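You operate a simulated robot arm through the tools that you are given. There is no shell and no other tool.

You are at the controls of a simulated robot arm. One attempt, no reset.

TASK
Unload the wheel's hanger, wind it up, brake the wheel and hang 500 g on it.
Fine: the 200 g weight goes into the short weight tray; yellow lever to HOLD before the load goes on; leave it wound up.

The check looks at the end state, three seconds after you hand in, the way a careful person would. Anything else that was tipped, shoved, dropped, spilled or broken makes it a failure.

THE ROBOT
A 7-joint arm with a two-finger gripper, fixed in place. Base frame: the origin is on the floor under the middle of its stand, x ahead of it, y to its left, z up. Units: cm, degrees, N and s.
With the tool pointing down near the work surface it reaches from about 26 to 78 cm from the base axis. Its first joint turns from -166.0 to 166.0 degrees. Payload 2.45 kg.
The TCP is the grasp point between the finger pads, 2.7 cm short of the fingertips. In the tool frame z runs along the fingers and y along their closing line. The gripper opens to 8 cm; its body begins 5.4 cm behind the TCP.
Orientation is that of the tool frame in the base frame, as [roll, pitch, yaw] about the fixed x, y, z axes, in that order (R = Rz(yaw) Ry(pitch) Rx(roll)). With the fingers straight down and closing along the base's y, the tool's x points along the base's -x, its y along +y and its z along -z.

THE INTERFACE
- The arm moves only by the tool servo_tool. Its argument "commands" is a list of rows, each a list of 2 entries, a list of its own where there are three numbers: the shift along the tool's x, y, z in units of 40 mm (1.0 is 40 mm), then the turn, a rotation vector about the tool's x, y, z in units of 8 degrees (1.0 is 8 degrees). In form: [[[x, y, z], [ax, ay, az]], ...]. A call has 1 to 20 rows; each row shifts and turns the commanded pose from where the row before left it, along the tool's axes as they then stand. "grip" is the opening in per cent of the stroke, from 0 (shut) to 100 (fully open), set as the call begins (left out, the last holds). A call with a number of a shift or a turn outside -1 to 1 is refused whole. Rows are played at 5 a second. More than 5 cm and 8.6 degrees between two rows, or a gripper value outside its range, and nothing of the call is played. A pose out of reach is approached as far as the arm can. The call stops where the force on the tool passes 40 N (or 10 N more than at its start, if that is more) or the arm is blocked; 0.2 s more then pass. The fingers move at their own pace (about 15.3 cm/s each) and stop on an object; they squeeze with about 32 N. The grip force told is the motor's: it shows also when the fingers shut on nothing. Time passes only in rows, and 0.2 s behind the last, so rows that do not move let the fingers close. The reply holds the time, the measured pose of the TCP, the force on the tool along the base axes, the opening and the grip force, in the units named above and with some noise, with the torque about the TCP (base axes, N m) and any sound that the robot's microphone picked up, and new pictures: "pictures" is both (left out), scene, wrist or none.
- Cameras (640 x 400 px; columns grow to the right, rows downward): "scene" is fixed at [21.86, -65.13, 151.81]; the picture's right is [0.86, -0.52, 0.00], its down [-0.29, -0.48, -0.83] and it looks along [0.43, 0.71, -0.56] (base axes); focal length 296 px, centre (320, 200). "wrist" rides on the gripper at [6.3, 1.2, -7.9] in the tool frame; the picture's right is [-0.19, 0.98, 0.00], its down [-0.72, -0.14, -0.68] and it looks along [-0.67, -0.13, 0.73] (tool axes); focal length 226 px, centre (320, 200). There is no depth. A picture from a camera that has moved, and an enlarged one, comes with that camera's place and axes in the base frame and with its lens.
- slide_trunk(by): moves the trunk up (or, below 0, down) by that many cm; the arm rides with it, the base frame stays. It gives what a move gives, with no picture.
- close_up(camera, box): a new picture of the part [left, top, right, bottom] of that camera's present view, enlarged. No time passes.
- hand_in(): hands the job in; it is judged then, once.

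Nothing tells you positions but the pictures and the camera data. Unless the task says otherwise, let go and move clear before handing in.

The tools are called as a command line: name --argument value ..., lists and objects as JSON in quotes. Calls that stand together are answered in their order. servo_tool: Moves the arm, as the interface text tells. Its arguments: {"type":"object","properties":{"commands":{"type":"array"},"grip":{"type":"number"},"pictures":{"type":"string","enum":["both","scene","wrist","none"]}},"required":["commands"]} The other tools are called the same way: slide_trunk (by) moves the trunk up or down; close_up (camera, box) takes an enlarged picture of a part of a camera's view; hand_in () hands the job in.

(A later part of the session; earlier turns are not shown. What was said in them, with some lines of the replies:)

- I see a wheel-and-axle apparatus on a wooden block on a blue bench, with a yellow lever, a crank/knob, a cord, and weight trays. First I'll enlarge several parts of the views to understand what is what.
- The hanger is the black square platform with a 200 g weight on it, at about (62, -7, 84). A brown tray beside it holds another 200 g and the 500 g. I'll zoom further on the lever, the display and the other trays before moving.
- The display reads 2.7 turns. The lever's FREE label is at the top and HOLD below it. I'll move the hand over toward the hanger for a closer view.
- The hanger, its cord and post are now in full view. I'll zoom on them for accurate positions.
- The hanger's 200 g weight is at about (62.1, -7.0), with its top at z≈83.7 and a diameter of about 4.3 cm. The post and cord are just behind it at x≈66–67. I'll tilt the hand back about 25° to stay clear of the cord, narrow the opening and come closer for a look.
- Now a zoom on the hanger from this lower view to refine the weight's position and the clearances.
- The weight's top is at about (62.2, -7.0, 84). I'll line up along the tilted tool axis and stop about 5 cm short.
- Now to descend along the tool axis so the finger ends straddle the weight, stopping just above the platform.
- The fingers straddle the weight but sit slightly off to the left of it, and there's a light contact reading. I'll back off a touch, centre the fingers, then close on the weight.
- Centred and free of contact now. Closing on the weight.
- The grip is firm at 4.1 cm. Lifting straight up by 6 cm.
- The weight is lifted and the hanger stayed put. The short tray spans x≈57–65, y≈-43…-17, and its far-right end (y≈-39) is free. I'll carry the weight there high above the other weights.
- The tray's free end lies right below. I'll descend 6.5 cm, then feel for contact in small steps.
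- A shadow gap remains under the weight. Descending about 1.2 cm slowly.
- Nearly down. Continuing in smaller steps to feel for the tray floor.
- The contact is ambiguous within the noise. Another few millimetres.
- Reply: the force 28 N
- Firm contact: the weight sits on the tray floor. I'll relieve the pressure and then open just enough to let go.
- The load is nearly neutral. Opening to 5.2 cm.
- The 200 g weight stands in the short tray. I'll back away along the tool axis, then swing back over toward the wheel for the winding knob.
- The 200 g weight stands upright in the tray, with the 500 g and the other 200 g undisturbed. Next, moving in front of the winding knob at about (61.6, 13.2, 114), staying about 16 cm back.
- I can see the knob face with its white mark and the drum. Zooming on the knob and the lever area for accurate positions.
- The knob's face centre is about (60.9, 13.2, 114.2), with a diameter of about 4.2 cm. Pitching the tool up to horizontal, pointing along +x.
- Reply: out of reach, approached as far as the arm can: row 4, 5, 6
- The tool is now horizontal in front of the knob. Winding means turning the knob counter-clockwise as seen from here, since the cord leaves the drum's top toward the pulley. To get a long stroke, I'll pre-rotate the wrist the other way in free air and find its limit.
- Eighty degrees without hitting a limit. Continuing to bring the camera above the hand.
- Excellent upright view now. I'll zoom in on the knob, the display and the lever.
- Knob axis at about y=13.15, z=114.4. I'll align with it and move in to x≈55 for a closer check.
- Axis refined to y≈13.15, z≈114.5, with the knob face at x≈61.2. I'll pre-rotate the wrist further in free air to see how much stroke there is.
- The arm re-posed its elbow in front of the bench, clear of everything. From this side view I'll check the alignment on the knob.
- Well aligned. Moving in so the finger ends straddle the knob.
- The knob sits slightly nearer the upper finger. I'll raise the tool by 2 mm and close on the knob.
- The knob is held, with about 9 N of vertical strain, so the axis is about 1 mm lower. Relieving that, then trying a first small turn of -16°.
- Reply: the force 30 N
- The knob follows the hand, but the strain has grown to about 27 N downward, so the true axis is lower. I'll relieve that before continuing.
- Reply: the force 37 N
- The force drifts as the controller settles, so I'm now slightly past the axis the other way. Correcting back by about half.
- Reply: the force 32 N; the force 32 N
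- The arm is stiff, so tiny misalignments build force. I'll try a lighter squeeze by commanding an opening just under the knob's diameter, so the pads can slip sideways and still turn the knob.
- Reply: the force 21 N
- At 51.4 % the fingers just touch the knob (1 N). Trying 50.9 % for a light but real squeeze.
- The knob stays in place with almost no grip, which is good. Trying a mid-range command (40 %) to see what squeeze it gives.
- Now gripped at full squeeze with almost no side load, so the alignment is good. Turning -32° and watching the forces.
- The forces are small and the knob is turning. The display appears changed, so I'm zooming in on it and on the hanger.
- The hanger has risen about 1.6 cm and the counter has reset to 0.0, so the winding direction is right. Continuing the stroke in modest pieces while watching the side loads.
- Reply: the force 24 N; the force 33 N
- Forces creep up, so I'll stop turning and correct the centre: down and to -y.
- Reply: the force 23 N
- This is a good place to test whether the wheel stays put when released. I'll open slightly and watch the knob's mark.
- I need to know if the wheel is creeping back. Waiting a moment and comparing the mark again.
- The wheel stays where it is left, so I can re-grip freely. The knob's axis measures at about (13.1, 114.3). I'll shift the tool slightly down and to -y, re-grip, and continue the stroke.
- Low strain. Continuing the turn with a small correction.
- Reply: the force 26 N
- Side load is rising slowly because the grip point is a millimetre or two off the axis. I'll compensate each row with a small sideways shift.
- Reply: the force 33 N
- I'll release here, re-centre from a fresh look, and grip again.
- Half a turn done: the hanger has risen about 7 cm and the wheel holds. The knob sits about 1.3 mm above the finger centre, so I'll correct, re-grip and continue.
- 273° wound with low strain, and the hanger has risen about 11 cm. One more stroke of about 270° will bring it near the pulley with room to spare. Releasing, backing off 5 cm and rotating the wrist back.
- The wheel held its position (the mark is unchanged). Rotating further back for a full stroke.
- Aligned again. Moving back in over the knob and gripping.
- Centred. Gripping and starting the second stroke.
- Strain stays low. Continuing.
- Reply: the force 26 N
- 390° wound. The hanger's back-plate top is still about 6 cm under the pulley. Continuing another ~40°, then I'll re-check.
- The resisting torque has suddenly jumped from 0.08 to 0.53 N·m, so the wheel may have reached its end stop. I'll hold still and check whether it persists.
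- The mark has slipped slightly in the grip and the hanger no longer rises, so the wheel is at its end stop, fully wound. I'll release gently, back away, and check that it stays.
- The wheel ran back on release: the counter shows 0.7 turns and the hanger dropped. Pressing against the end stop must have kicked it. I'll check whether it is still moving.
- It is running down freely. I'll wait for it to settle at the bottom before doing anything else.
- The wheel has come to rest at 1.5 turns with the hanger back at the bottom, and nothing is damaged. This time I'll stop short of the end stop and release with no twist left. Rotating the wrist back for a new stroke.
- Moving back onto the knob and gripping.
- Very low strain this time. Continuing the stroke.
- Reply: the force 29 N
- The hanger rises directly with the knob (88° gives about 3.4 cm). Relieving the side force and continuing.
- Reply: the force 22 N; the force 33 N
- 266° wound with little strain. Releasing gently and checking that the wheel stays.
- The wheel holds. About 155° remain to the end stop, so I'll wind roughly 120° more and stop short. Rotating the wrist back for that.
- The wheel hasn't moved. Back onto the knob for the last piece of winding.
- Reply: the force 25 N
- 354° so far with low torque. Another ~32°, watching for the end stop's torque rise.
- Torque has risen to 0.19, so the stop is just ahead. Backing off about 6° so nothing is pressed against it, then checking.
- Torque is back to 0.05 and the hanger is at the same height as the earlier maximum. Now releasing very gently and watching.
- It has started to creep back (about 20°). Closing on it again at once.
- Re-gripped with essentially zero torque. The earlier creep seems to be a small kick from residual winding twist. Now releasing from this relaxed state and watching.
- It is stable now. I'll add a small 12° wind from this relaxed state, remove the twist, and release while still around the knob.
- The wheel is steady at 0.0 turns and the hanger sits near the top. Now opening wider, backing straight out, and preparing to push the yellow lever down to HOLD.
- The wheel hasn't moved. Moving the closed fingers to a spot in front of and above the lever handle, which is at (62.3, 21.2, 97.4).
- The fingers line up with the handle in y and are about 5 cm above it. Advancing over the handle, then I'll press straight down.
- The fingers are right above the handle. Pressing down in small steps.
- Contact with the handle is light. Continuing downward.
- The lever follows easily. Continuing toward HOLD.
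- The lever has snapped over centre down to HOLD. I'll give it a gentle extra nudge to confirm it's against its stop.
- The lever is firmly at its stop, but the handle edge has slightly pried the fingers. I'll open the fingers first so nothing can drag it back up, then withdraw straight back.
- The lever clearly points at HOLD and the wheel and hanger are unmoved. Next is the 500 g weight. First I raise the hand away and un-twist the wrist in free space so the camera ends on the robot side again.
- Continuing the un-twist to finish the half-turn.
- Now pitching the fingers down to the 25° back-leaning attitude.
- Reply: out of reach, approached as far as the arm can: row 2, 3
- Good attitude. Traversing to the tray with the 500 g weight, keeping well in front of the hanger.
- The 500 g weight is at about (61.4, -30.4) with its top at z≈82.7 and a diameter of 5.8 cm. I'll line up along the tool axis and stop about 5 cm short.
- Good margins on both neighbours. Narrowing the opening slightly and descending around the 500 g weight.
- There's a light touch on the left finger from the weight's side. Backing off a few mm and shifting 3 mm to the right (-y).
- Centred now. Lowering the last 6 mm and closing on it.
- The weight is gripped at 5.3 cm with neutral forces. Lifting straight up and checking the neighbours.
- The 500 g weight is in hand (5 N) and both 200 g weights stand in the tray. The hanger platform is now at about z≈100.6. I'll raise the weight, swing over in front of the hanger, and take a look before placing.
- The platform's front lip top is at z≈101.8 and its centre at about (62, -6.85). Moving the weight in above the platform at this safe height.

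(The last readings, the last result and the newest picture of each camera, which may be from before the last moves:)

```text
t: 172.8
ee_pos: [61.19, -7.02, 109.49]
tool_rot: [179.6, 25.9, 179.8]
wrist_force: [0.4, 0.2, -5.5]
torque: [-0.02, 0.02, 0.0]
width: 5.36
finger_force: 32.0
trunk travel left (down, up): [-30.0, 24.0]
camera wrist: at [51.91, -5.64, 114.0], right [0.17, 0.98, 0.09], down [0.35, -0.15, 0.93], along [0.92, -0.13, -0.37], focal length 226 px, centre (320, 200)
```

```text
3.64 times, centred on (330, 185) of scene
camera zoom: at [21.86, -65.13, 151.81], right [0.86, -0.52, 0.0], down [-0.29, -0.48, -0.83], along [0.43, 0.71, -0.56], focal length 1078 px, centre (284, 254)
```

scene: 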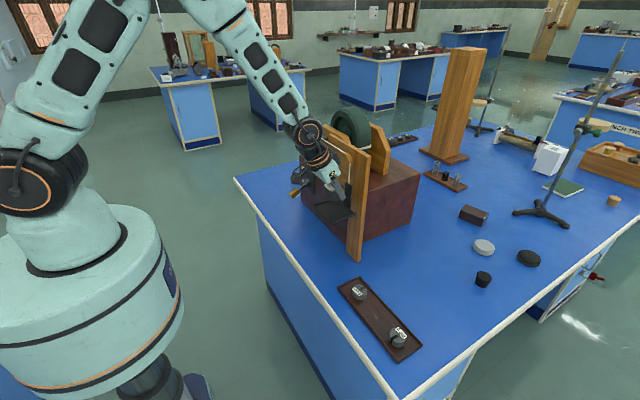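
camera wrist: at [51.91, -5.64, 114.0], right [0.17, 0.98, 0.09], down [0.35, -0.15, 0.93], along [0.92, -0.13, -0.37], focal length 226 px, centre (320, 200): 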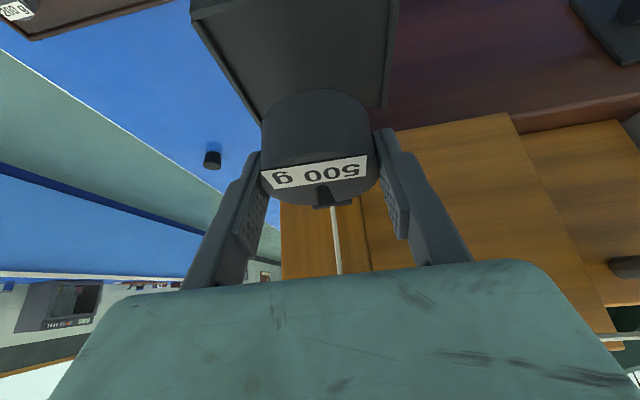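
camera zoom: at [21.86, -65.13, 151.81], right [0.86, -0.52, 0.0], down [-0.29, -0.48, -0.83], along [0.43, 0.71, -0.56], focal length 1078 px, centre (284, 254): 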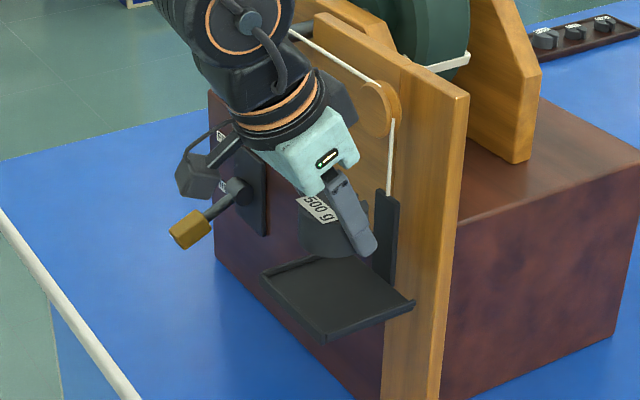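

Clear of the cord, post and pulley. Descending vertically 3.5 cm.

servo_tool --commands '[[[0.096, 0.005, 0.197], [0, 0, 0]], [[0.096, 0.005, 0.197], [0, 0, 0]], [[0.096, 0, 0.197], [0, 0, 0]], [[0.096, 0, 0.197], [0, 0, 0]]]' --pictures "wrist"

close_up --camera "wrist" --box '[160, 20, 480, 220]'

close_up --camera "scene" --box '[280, 130, 380, 240]'

```text
t: 173.8
ee_pos: [61.2, -7.03, 106.19]
tool_rot: [179.5, 25.9, 180.0]
wrist_force: [0.5, -0.3, -4.9]
torque: [0.03, 0.0, -0.01]
width: 5.34
finger_force: 31.9
trunk travel left (down, up): [-30.0, 24.0]
camera wrist: at [51.92, -5.71, 110.61], right [0.17, 0.98, 0.09], down [0.35, -0.15, 0.93], along [0.92, -0.13, -0.37], focal length 226 px, centre (320, 200)
```

wrist: 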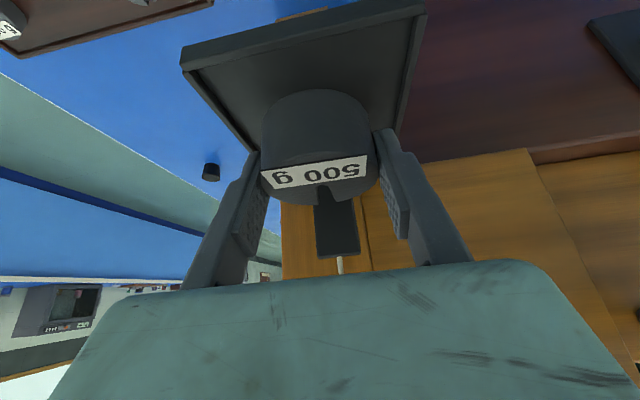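

```text
2.00 times, centred on (320, 120) of wrist
camera zoom: at [51.92, -5.71, 110.61], right [0.17, 0.98, 0.09], down [0.35, -0.15, 0.93], along [0.92, -0.13, -0.37], focal length 452 px, centre (320, 360)
```

zoom: 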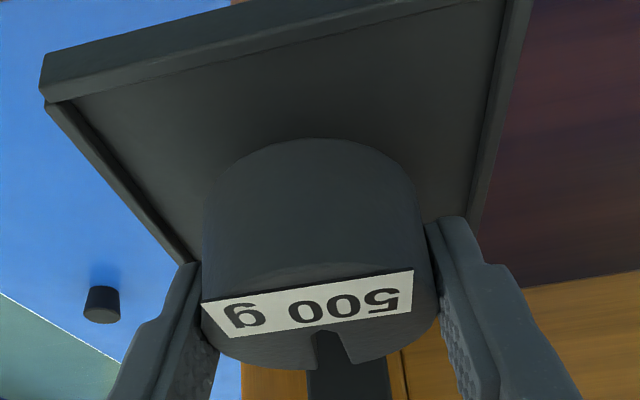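

```text
3.64 times, centred on (330, 185) of scene
camera zoom: at [21.86, -65.13, 151.81], right [0.86, -0.52, 0.0], down [-0.29, -0.48, -0.83], along [0.43, 0.71, -0.56], focal length 1078 px, centre (284, 254)
```

zoom: 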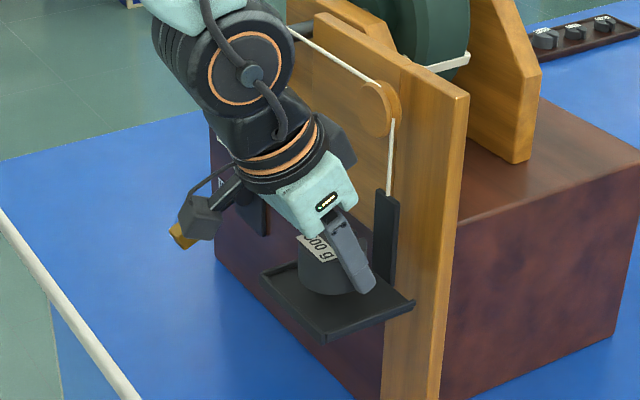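

Still about 1.4 cm to go. Slow descent, watching the force.

servo_tool --commands '[[[0.022, 0.02, 0.045], [0, 0, 0]], [[0.022, 0.02, 0.045], [0, 0, 0]], [[0.022, 0, 0.045], [0, 0, 0]], [[0.022, 0, 0.045], [0, 0, 0]]]' --pictures "none"

servo_tool --commands '[[[0.011, 0, 0.023], [0, 0, 0]], [[0.011, 0, 0.023], [0, 0, 0]], [[0, 0, 0], [0, 0, 0]]]' --pictures "wrist"

close_up --camera "wrist" --box '[160, 20, 480, 220]'

```text
t: 174.8
ee_pos: [61.3, -6.87, 105.5]
tool_rot: [179.6, 26.0, 179.9]
wrist_force: [-0.7, -0.9, -4.7]
torque: [0.02, 0.03, -0.01]
width: 5.33
finger_force: 31.9
trunk travel left (down, up): [-30.0, 24.0]
```

```text
t: 175.6
ee_pos: [61.2, -6.85, 105.33]
tool_rot: [179.6, 26.0, 179.9]
wrist_force: [-0.6, 0.8, -4.1]
torque: [-0.03, 0.02, 0.02]
width: 5.36
finger_force: 32.2
trunk travel left (down, up): [-30.0, 24.0]
camera wrist: at [51.96, -5.53, 109.67], right [0.17, 0.98, 0.09], down [0.35, -0.15, 0.93], along [0.92, -0.13, -0.37], focal length 226 px, centre (320, 200)
```

wrist: 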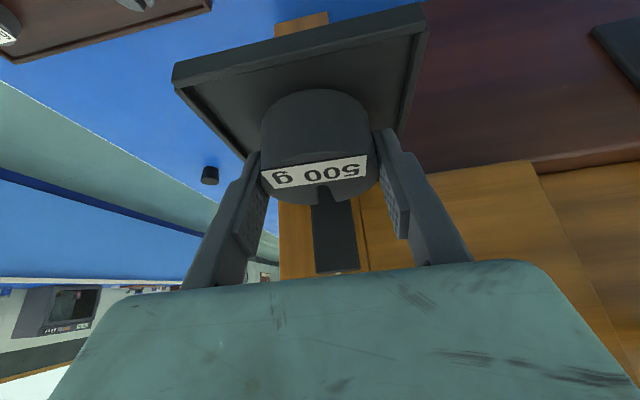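

```text
2.00 times, centred on (320, 120) of wrist
camera zoom: at [51.96, -5.53, 109.67], right [0.17, 0.98, 0.09], down [0.35, -0.15, 0.93], along [0.92, -0.13, -0.37], focal length 452 px, centre (320, 360)
```

zoom: 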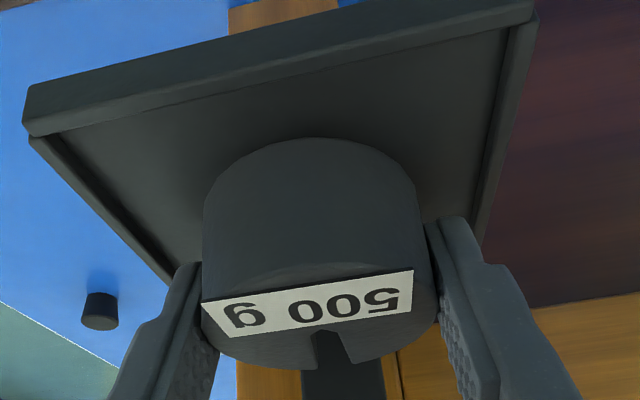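

servo_tool --commands '[[[0.011, 0, 0.023], [0, 0, 0]], [[0.011, 0, 0.023], [0, 0, 0]], [[0.011, 0, 0.023], [0, 0, 0]], [[0, 0, 0], [0, 0, 0]]]' --pictures "none"

servo_tool --commands '[[[0.011, 0, 0.023], [0, 0, 0]], [[0.011, 0, 0.023], [0, 0, 0]], [[0, 0, 0], [0, 0, 0]]]' --pictures "none"

```text
t: 176.6
ee_pos: [61.14, -6.86, 104.91]
tool_rot: [179.6, 26.0, 179.9]
wrist_force: [-0.6, 0.4, -4.9]
torque: [0.04, -0.01, 0.0]
width: 5.36
finger_force: 32.0
trunk travel left (down, up): [-30.0, 24.0]
```

```text
t: 177.4
ee_pos: [61.14, -6.87, 104.8]
tool_rot: [179.6, 26.0, 180.0]
wrist_force: [0.6, -0.1, -5.3]
torque: [-0.03, 0.01, 0.03]
width: 5.35
finger_force: 31.9
trunk travel left (down, up): [-30.0, 24.0]
```

servo_tool --commands '[[[0.011, 0, 0.023], [0, 0, 0]], [[0.011, 0, 0.023], [0, 0, 0]], [[0.011, 0, 0.023], [0, 0, 0]], [[0, 0, 0], [0, 0, 0]]]' --pictures "none"

close_up --camera "scene" --box '[300, 160, 370, 240]'

close_up --camera "wrist" --box '[160, 20, 480, 220]'

```text
t: 178.4
ee_pos: [61.14, -6.84, 104.4]
tool_rot: [179.7, 26.1, 179.9]
wrist_force: [0.0, -0.7, -4.5]
torque: [-0.02, -0.03, -0.02]
width: 5.34
finger_force: 32.0
trunk travel left (down, up): [-30.0, 24.0]
```

```text
5.00 times, centred on (335, 200) of scene
camera zoom: at [21.86, -65.13, 151.81], right [0.86, -0.52, 0.0], down [-0.29, -0.48, -0.83], along [0.43, 0.71, -0.56], focal length 1482 px, centre (245, 200)
```

zoom: 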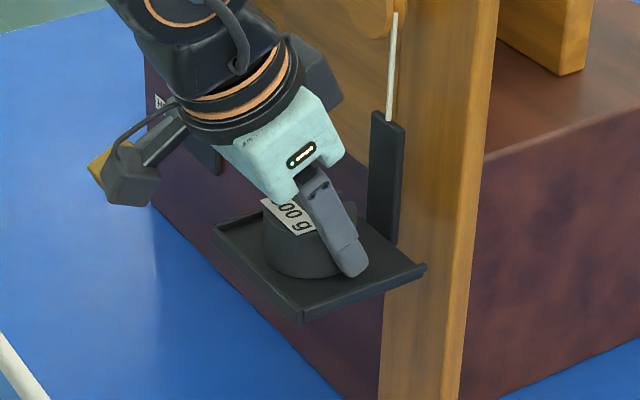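

```text
2.00 times, centred on (320, 120) of wrist
camera zoom: at [51.94, -5.52, 108.83], right [0.17, 0.98, 0.09], down [0.35, -0.15, 0.93], along [0.92, -0.13, -0.37], focal length 452 px, centre (320, 360)
```

zoom: 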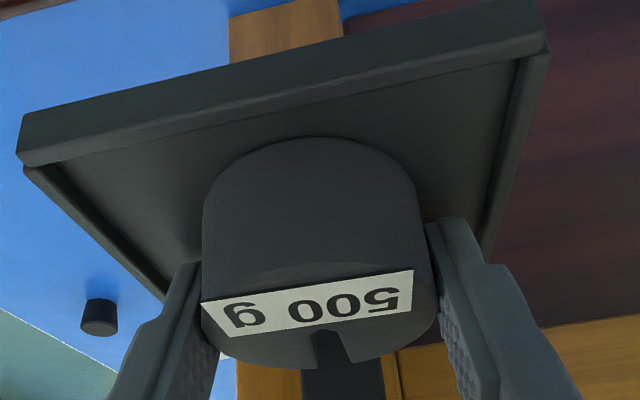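

Still hanging freely from the fingers. A few more millimetres.

servo_tool --commands '[[[0.011, 0, 0.023], [0, 0, 0]], [[0.011, 0, 0.023], [0, 0, 0]], [[0.011, 0, 0.023], [0, 0, 0]], [[0, 0, 0], [0, 0, 0]]]' --pictures "none"

servo_tool --commands '[[[0.011, 0, 0.023], [0, 0, 0]], [[0.011, 0, 0.023], [0, 0, 0]], [[0, 0, 0], [0, 0, 0]]]' --pictures "none"

```text
t: 179.4
ee_pos: [61.31, -6.87, 104.2]
tool_rot: [179.6, 26.0, 179.9]
wrist_force: [-1.2, -0.7, 0.5]
torque: [-0.12, -0.08, -0.08]
width: 5.35
finger_force: 32.2
trunk travel left (down, up): [-30.0, 24.0]
```

```text
t: 180.2
ee_pos: [61.23, -6.8, 104.05]
tool_rot: [179.5, 26.0, 180.0]
wrist_force: [2.5, -2.4, 2.3]
torque: [-0.19, -0.21, -0.03]
width: 5.31
finger_force: 32.0
trunk travel left (down, up): [-30.0, 24.0]
```

The weight is down on the platform (the force has gone through zero). Checking the hanger, then opening gently.

servo_tool --commands '[[[-0.003, 0, -0.006], [0, 0, 0]], [[0, 0, 0], [0, 0, 0]]]' --pictures "none"

servo_tool --commands '[[[0, 0, 0], [0, 0, 0]], [[0, 0, 0], [0, 0, 0]]]' --grip 77 --pictures "both"

close_up --camera "scene" --box '[300, 160, 370, 240]'

close_up --camera "wrist" --box '[160, 20, 480, 220]'

```text
t: 180.8
ee_pos: [61.28, -6.94, 104.11]
tool_rot: [179.6, 26.0, 179.9]
wrist_force: [2.1, 1.0, 1.2]
torque: [0.0, -0.25, 0.08]
width: 5.33
finger_force: 32.2
trunk travel left (down, up): [-30.0, 24.0]
```

```text
t: 181.4
ee_pos: [61.12, -7.0, 104.15]
tool_rot: [179.7, 26.0, 179.9]
wrist_force: [-0.9, 0.9, 3.1]
torque: [-0.08, 0.03, -0.04]
width: 5.97
finger_force: 0.0
trunk travel left (down, up): [-30.0, 24.0]
camera wrist: at [51.9, -5.57, 108.46], right [0.17, 0.98, 0.09], down [0.35, -0.15, 0.93], along [0.92, -0.13, -0.37], focal length 226 px, centre (320, 200)
```

scene: 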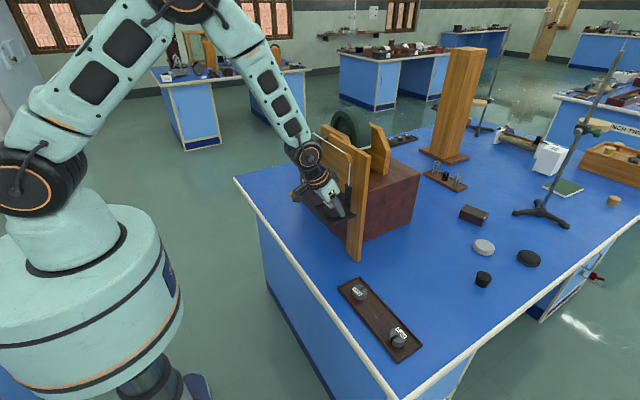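
wrist: 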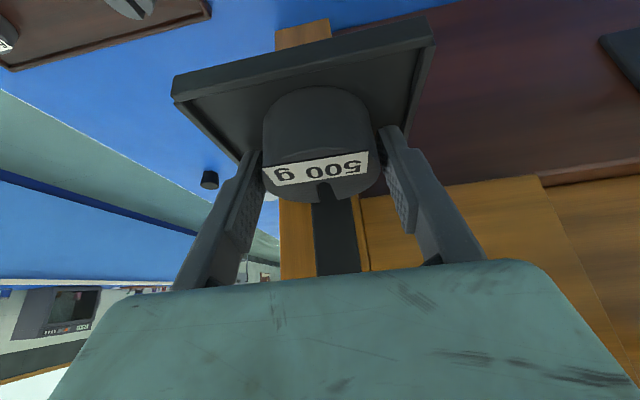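

```text
5.00 times, centred on (335, 200) of scene
camera zoom: at [21.86, -65.13, 151.81], right [0.86, -0.52, 0.0], down [-0.29, -0.48, -0.83], along [0.43, 0.71, -0.56], focal length 1482 px, centre (245, 200)
```

zoom: 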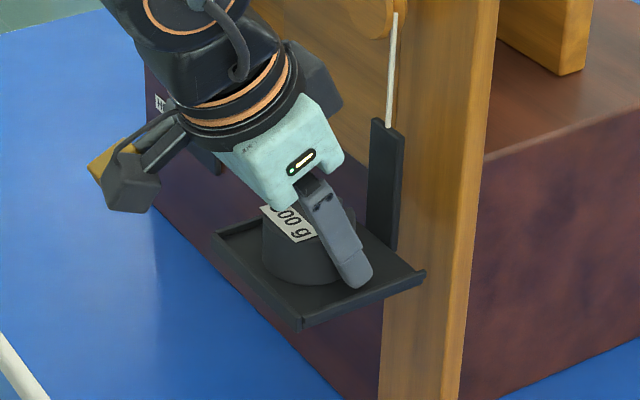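

```text
2.00 times, centred on (320, 120) of wrist
camera zoom: at [51.9, -5.57, 108.46], right [0.17, 0.98, 0.09], down [0.35, -0.15, 0.93], along [0.92, -0.13, -0.37], focal length 452 px, centre (320, 360)
```

zoom: 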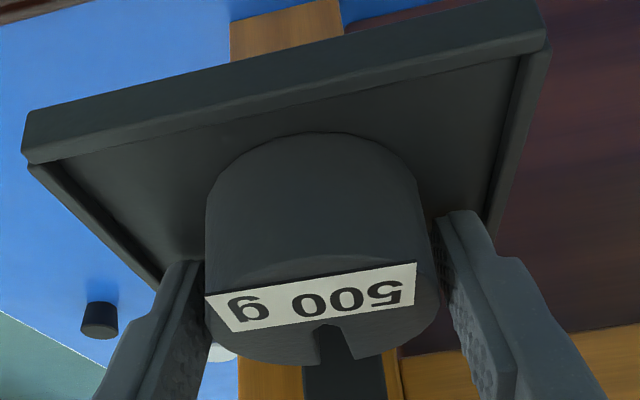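

Released; the hanger settled only a few mm and the brake is holding. I'll ease straight up a little first, then back out along the tool axis.

servo_tool --commands '[[[-0.03, 0, -0.06], [0, 0, 0]], [[-0.05, 0, -0.1], [0, 0, 0]], [[0, 0, 0], [0, 0, 0]]]' --grip 79 --pictures "wrist"

close_up --camera "wrist" --box '[160, 20, 480, 220]'

close_up --camera "scene" --box '[300, 160, 370, 240]'

```text
t: 182.2
ee_pos: [61.22, -7.0, 104.69]
tool_rot: [179.6, 25.9, 179.9]
wrist_force: [-0.8, 0.1, -1.4]
torque: [0.01, 0.02, 0.01]
width: 6.33
finger_force: 0.1
trunk travel left (down, up): [-30.0, 24.0]
camera wrist: at [51.91, -5.67, 109.1], right [0.17, 0.98, 0.09], down [0.35, -0.15, 0.93], along [0.92, -0.13, -0.37], focal length 226 px, centre (320, 200)
```

wrist: 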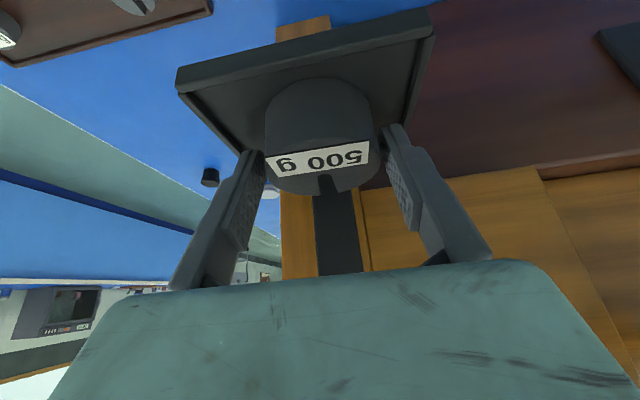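

```text
2.00 times, centred on (320, 120) of wrist
camera zoom: at [51.91, -5.67, 109.1], right [0.17, 0.98, 0.09], down [0.35, -0.15, 0.93], along [0.92, -0.13, -0.37], focal length 452 px, centre (320, 360)
```

zoom: 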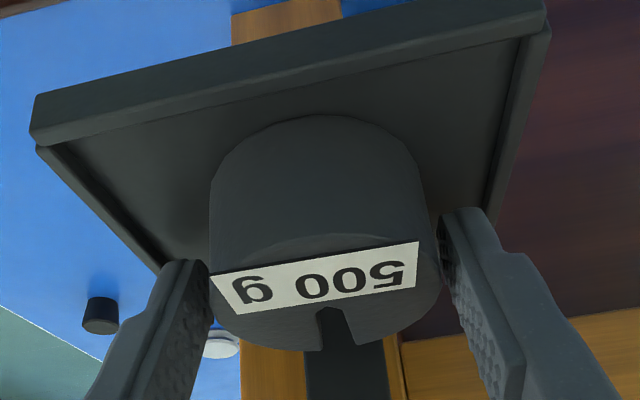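

```text
5.00 times, centred on (335, 200) of scene
camera zoom: at [21.86, -65.13, 151.81], right [0.86, -0.52, 0.0], down [-0.29, -0.48, -0.83], along [0.43, 0.71, -0.56], focal length 1482 px, centre (245, 200)
```

zoom: 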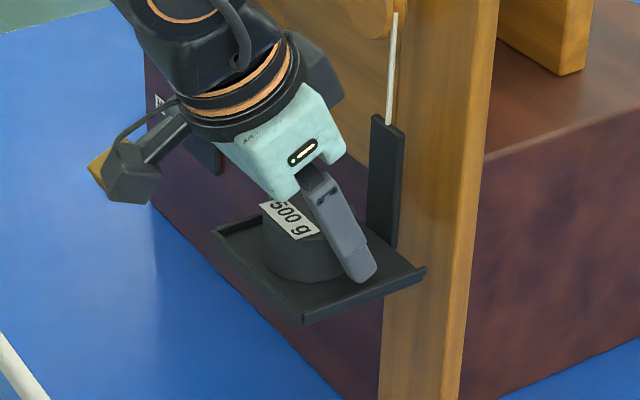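

The weight sits on the platform. Centring the fingers a touch, opening, and backing out along the tool axis.

servo_tool --commands '[[[-0.02, -0.05, -0.05], [0, 0, 0]], [[0, 0, -0.1], [0, 0, 0]], [[0, 0, -0.2], [0, 0, 0]], [[0, 0, -0.3], [0, 0, 0]], [[0, 0, -0.5], [0, 0, 0]], [[0, 0, -0.7], [0, 0, 0]]]' --grip 84 --pictures "both"

close_up --camera "wrist" --box '[160, 0, 480, 220]'

close_up --camera "scene" --box '[300, 160, 370, 240]'

```text
t: 183.6
ee_pos: [57.76, -6.98, 111.6]
tool_rot: [179.8, 26.0, 179.9]
wrist_force: [0.4, 0.9, 0.7]
torque: [-0.01, -0.02, 0.01]
width: 6.71
finger_force: 0.1
trunk travel left (down, up): [-30.0, 24.0]
camera wrist: at [48.5, -5.72, 115.95], right [0.17, 0.98, 0.09], down [0.35, -0.15, 0.93], along [0.92, -0.13, -0.37], focal length 226 px, centre (320, 200)
```

scene: 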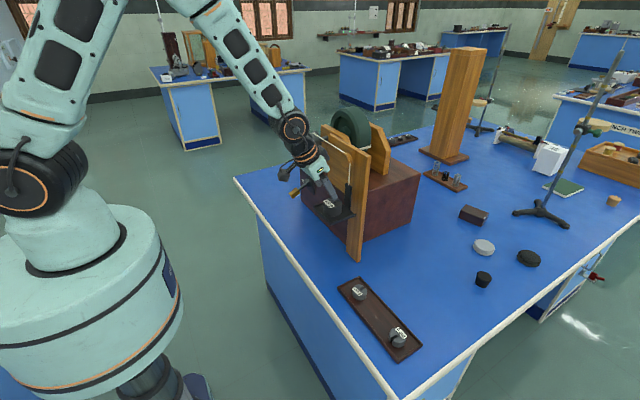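
wrist: 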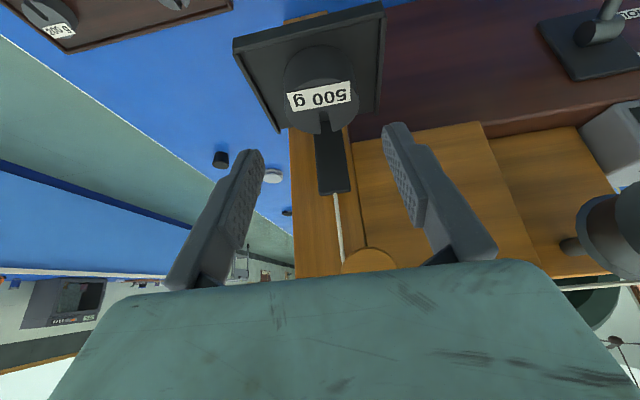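

```text
1.82 times, centred on (320, 110) of wrist
camera zoom: at [48.5, -5.72, 115.95], right [0.17, 0.98, 0.09], down [0.35, -0.15, 0.93], along [0.92, -0.13, -0.37], focal length 411 px, centre (320, 364)
```

zoom: 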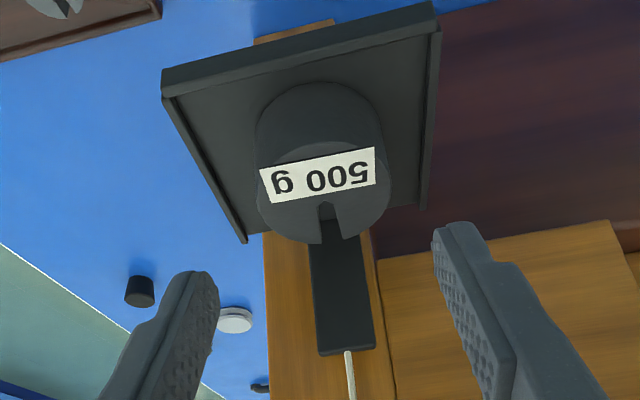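

```text
5.00 times, centred on (335, 200) of scene
camera zoom: at [21.86, -65.13, 151.81], right [0.86, -0.52, 0.0], down [-0.29, -0.48, -0.83], along [0.43, 0.71, -0.56], focal length 1482 px, centre (245, 200)
```

zoom: 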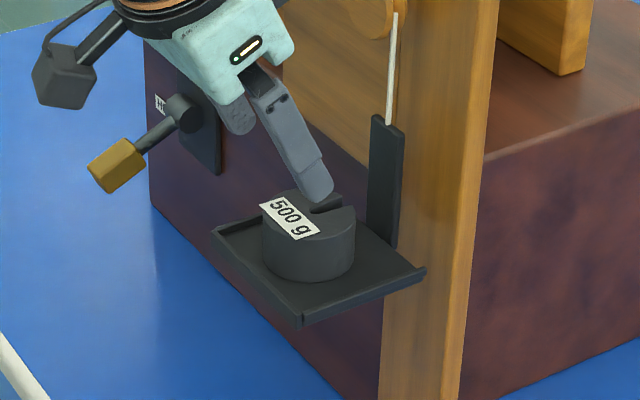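

The 500 g weight rests squarely on the raised hanger and the brake holds. Moving well clear and then inspecting everything.

servo_tool --commands '[[[0, 0, -0.8], [0, 0, 0]], [[0, 0, -0.8], [0, 0, 0]], [[0.5, 0, -0.6], [0, 0, 0]], [[0.6, 0, -0.4], [0, 0, 0]], [[0.6, 0, -0.4], [0, 0, 0]], [[0, 0, 0], [0, 0, 0]], [[0, 0, 0], [0, 0, 0]]]' --pictures "both"

close_up --camera "scene" --box '[260, 110, 400, 260]'

close_up --camera "scene" --box '[320, 260, 440, 370]'

close_up --camera "wrist" --box '[200, 0, 640, 280]'

```text
t: 185.2
ee_pos: [46.9, -7.26, 119.42]
tool_rot: [179.8, 25.9, 179.9]
wrist_force: [-0.9, 0.7, 0.0]
torque: [-0.01, 0.01, 0.02]
width: 6.74
finger_force: 0.1
trunk travel left (down, up): [-30.0, 24.0]
camera wrist: at [37.69, -5.88, 123.79], right [0.17, 0.98, 0.09], down [0.35, -0.15, 0.93], along [0.92, -0.13, -0.37], focal length 226 px, centre (320, 200)
```

scene: 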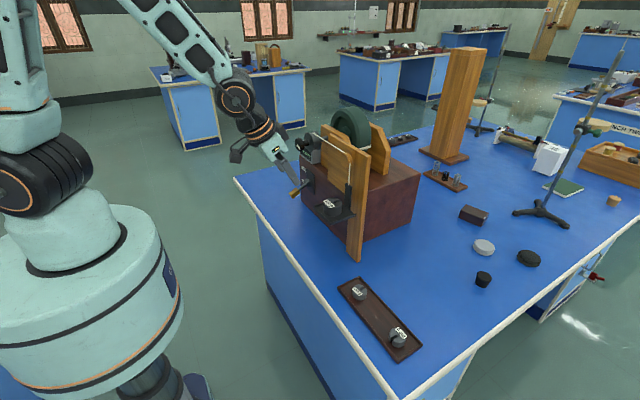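
wrist: 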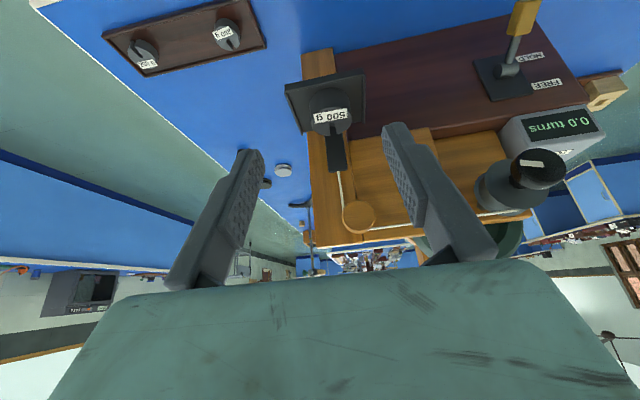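

```text
2.67 times, centred on (330, 185) of scene
camera zoom: at [21.86, -65.13, 151.81], right [0.86, -0.52, 0.0], down [-0.29, -0.48, -0.83], along [0.43, 0.71, -0.56], focal length 790 px, centre (293, 240)
```

zoom: 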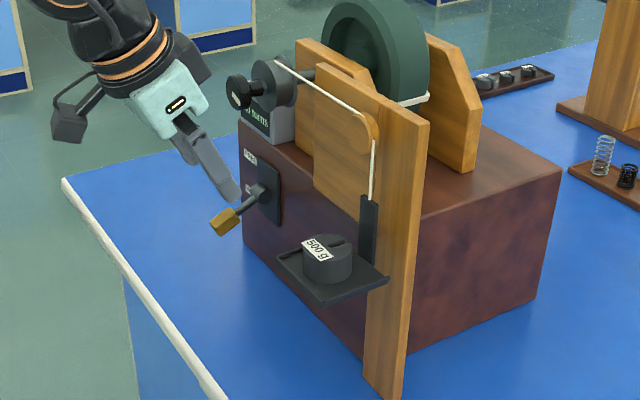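

```text
3.64 times, centred on (380, 315) of scene
camera zoom: at [21.86, -65.13, 151.81], right [0.86, -0.52, 0.0], down [-0.29, -0.48, -0.83], along [0.43, 0.71, -0.56], focal length 1078 px, centre (102, -218)
```

zoom: 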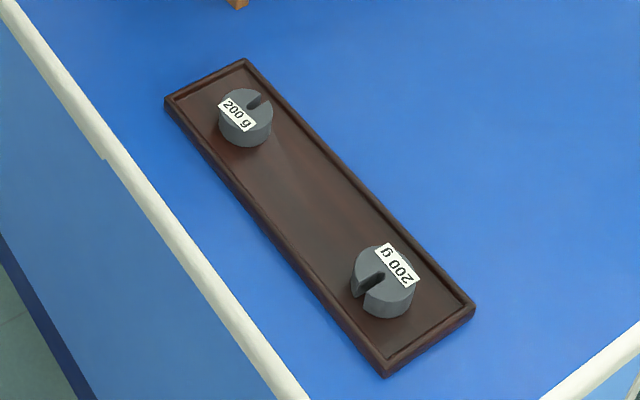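

```text
1.43 times, centred on (420, 140) of wrist
camera zoom: at [37.69, -5.88, 123.79], right [0.17, 0.98, 0.09], down [0.35, -0.15, 0.93], along [0.92, -0.13, -0.37], focal length 323 px, centre (177, 286)
```

zoom: 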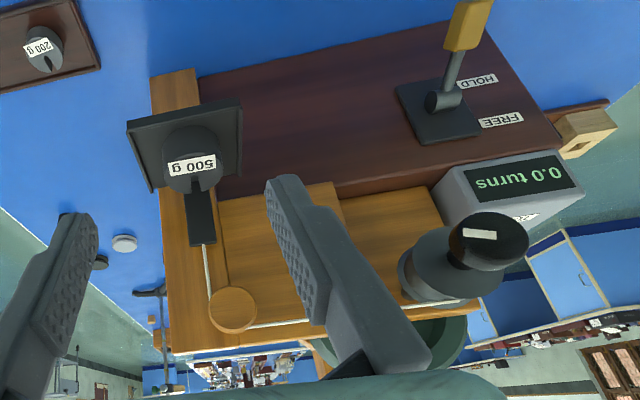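

Everything looks right: lever on HOLD, display 0.0, 500 g on the raised hanger, and both 200 g weights upright in the tray. One last look at the other tray on the bench, plus a short wait to be sure nothing is creeping.

close_up --camera "scene" --box '[380, 120, 430, 155]'

servo_tool --commands '[[[0, 0, 0], [0, 0, 0]], [[0, 0, 0], [0, 0, 0]], [[0, 0, 0], [0, 0, 0]], [[0, 0, 0], [0, 0, 0]], [[0, 0, 0], [0, 0, 0]], [[0, 0, 0], [0, 0, 0]], [[0, 0, 0], [0, 0, 0]], [[0, 0, 0], [0, 0, 0]], [[0, 0, 0], [0, 0, 0]], [[0, 0, 0], [0, 0, 0]]]' --pictures "scene"

close_up --camera "scene" --box '[260, 110, 400, 260]'

```text
11.43 times, centred on (405, 138) of scene
camera zoom: at [21.86, -65.13, 151.81], right [0.86, -0.52, 0.0], down [-0.29, -0.48, -0.83], along [0.43, 0.71, -0.56], focal length 3388 px, centre (-651, 914)
```

zoom: 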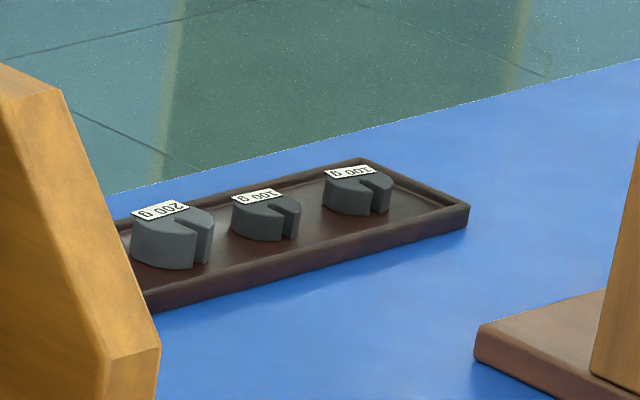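

```text
t: 187.4
ee_pos: [46.92, -7.25, 119.44]
tool_rot: [179.6, 26.0, 179.9]
wrist_force: [-0.9, -0.1, 0.9]
torque: [-0.01, 0.0, 0.02]
width: 6.69
finger_force: 0.0
trunk travel left (down, up): [-30.0, 24.0]
```

scene: 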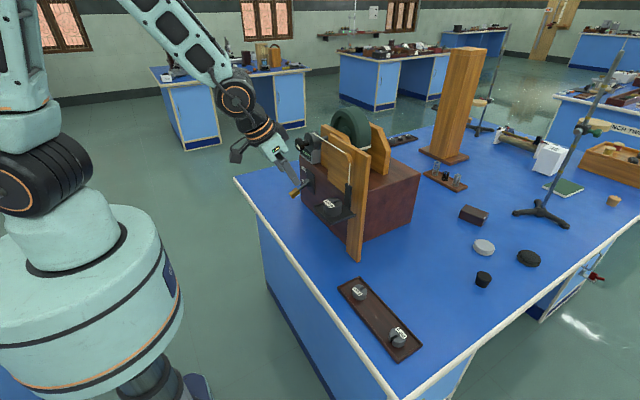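

```text
2.67 times, centred on (330, 185) of scene
camera zoom: at [21.86, -65.13, 151.81], right [0.86, -0.52, 0.0], down [-0.29, -0.48, -0.83], along [0.43, 0.71, -0.56], focal length 790 px, centre (293, 240)
```

zoom: 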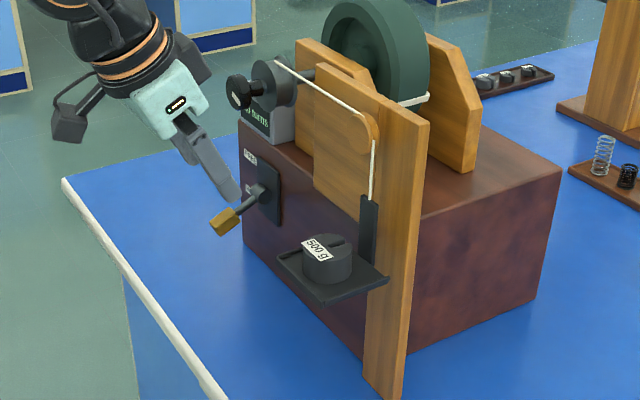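

Everything is steady after the wait: the wheel is wound up with the lever on HOLD, the 500 g is on the hanger, and the removed 200 g is in the short tray. The only other weight tray is far out of reach, and it was not touched. The gripper is open and clear, so I'm handing in.

hand_in

```text
The job is handed in.
```

The job is handed in. The 500 g hangs on the wound-up wheel with the yellow lever on HOLD, and it stayed still while I watched for about two seconds before handing in.

- **Unloading:** The 200 g from the hanger stands upright in the near tray, beside the other 200 g. I took this as the short tray. The only other weight tray is too far away to reach, and I couldn't clearly tell the two apart by length.
- **First winding:** My first attempt failed. I pressed against the wheel's end stop, and when I let go the wheel ran back to the bottom with the hanger empty. Nothing was disturbed.
- **Second winding:** I wound it again to just short of the stop. The counter reads 0.0 turns.
- **Order:** The lever went to HOLD after winding and before the 500 g went on. The hanger sank only a few millimetres when it took the weight.
- **Nudged weight:** While picking up the 500 g, a finger touched something. The 200 g I had just put in the tray appears to have turned slightly. It is still standing in place.
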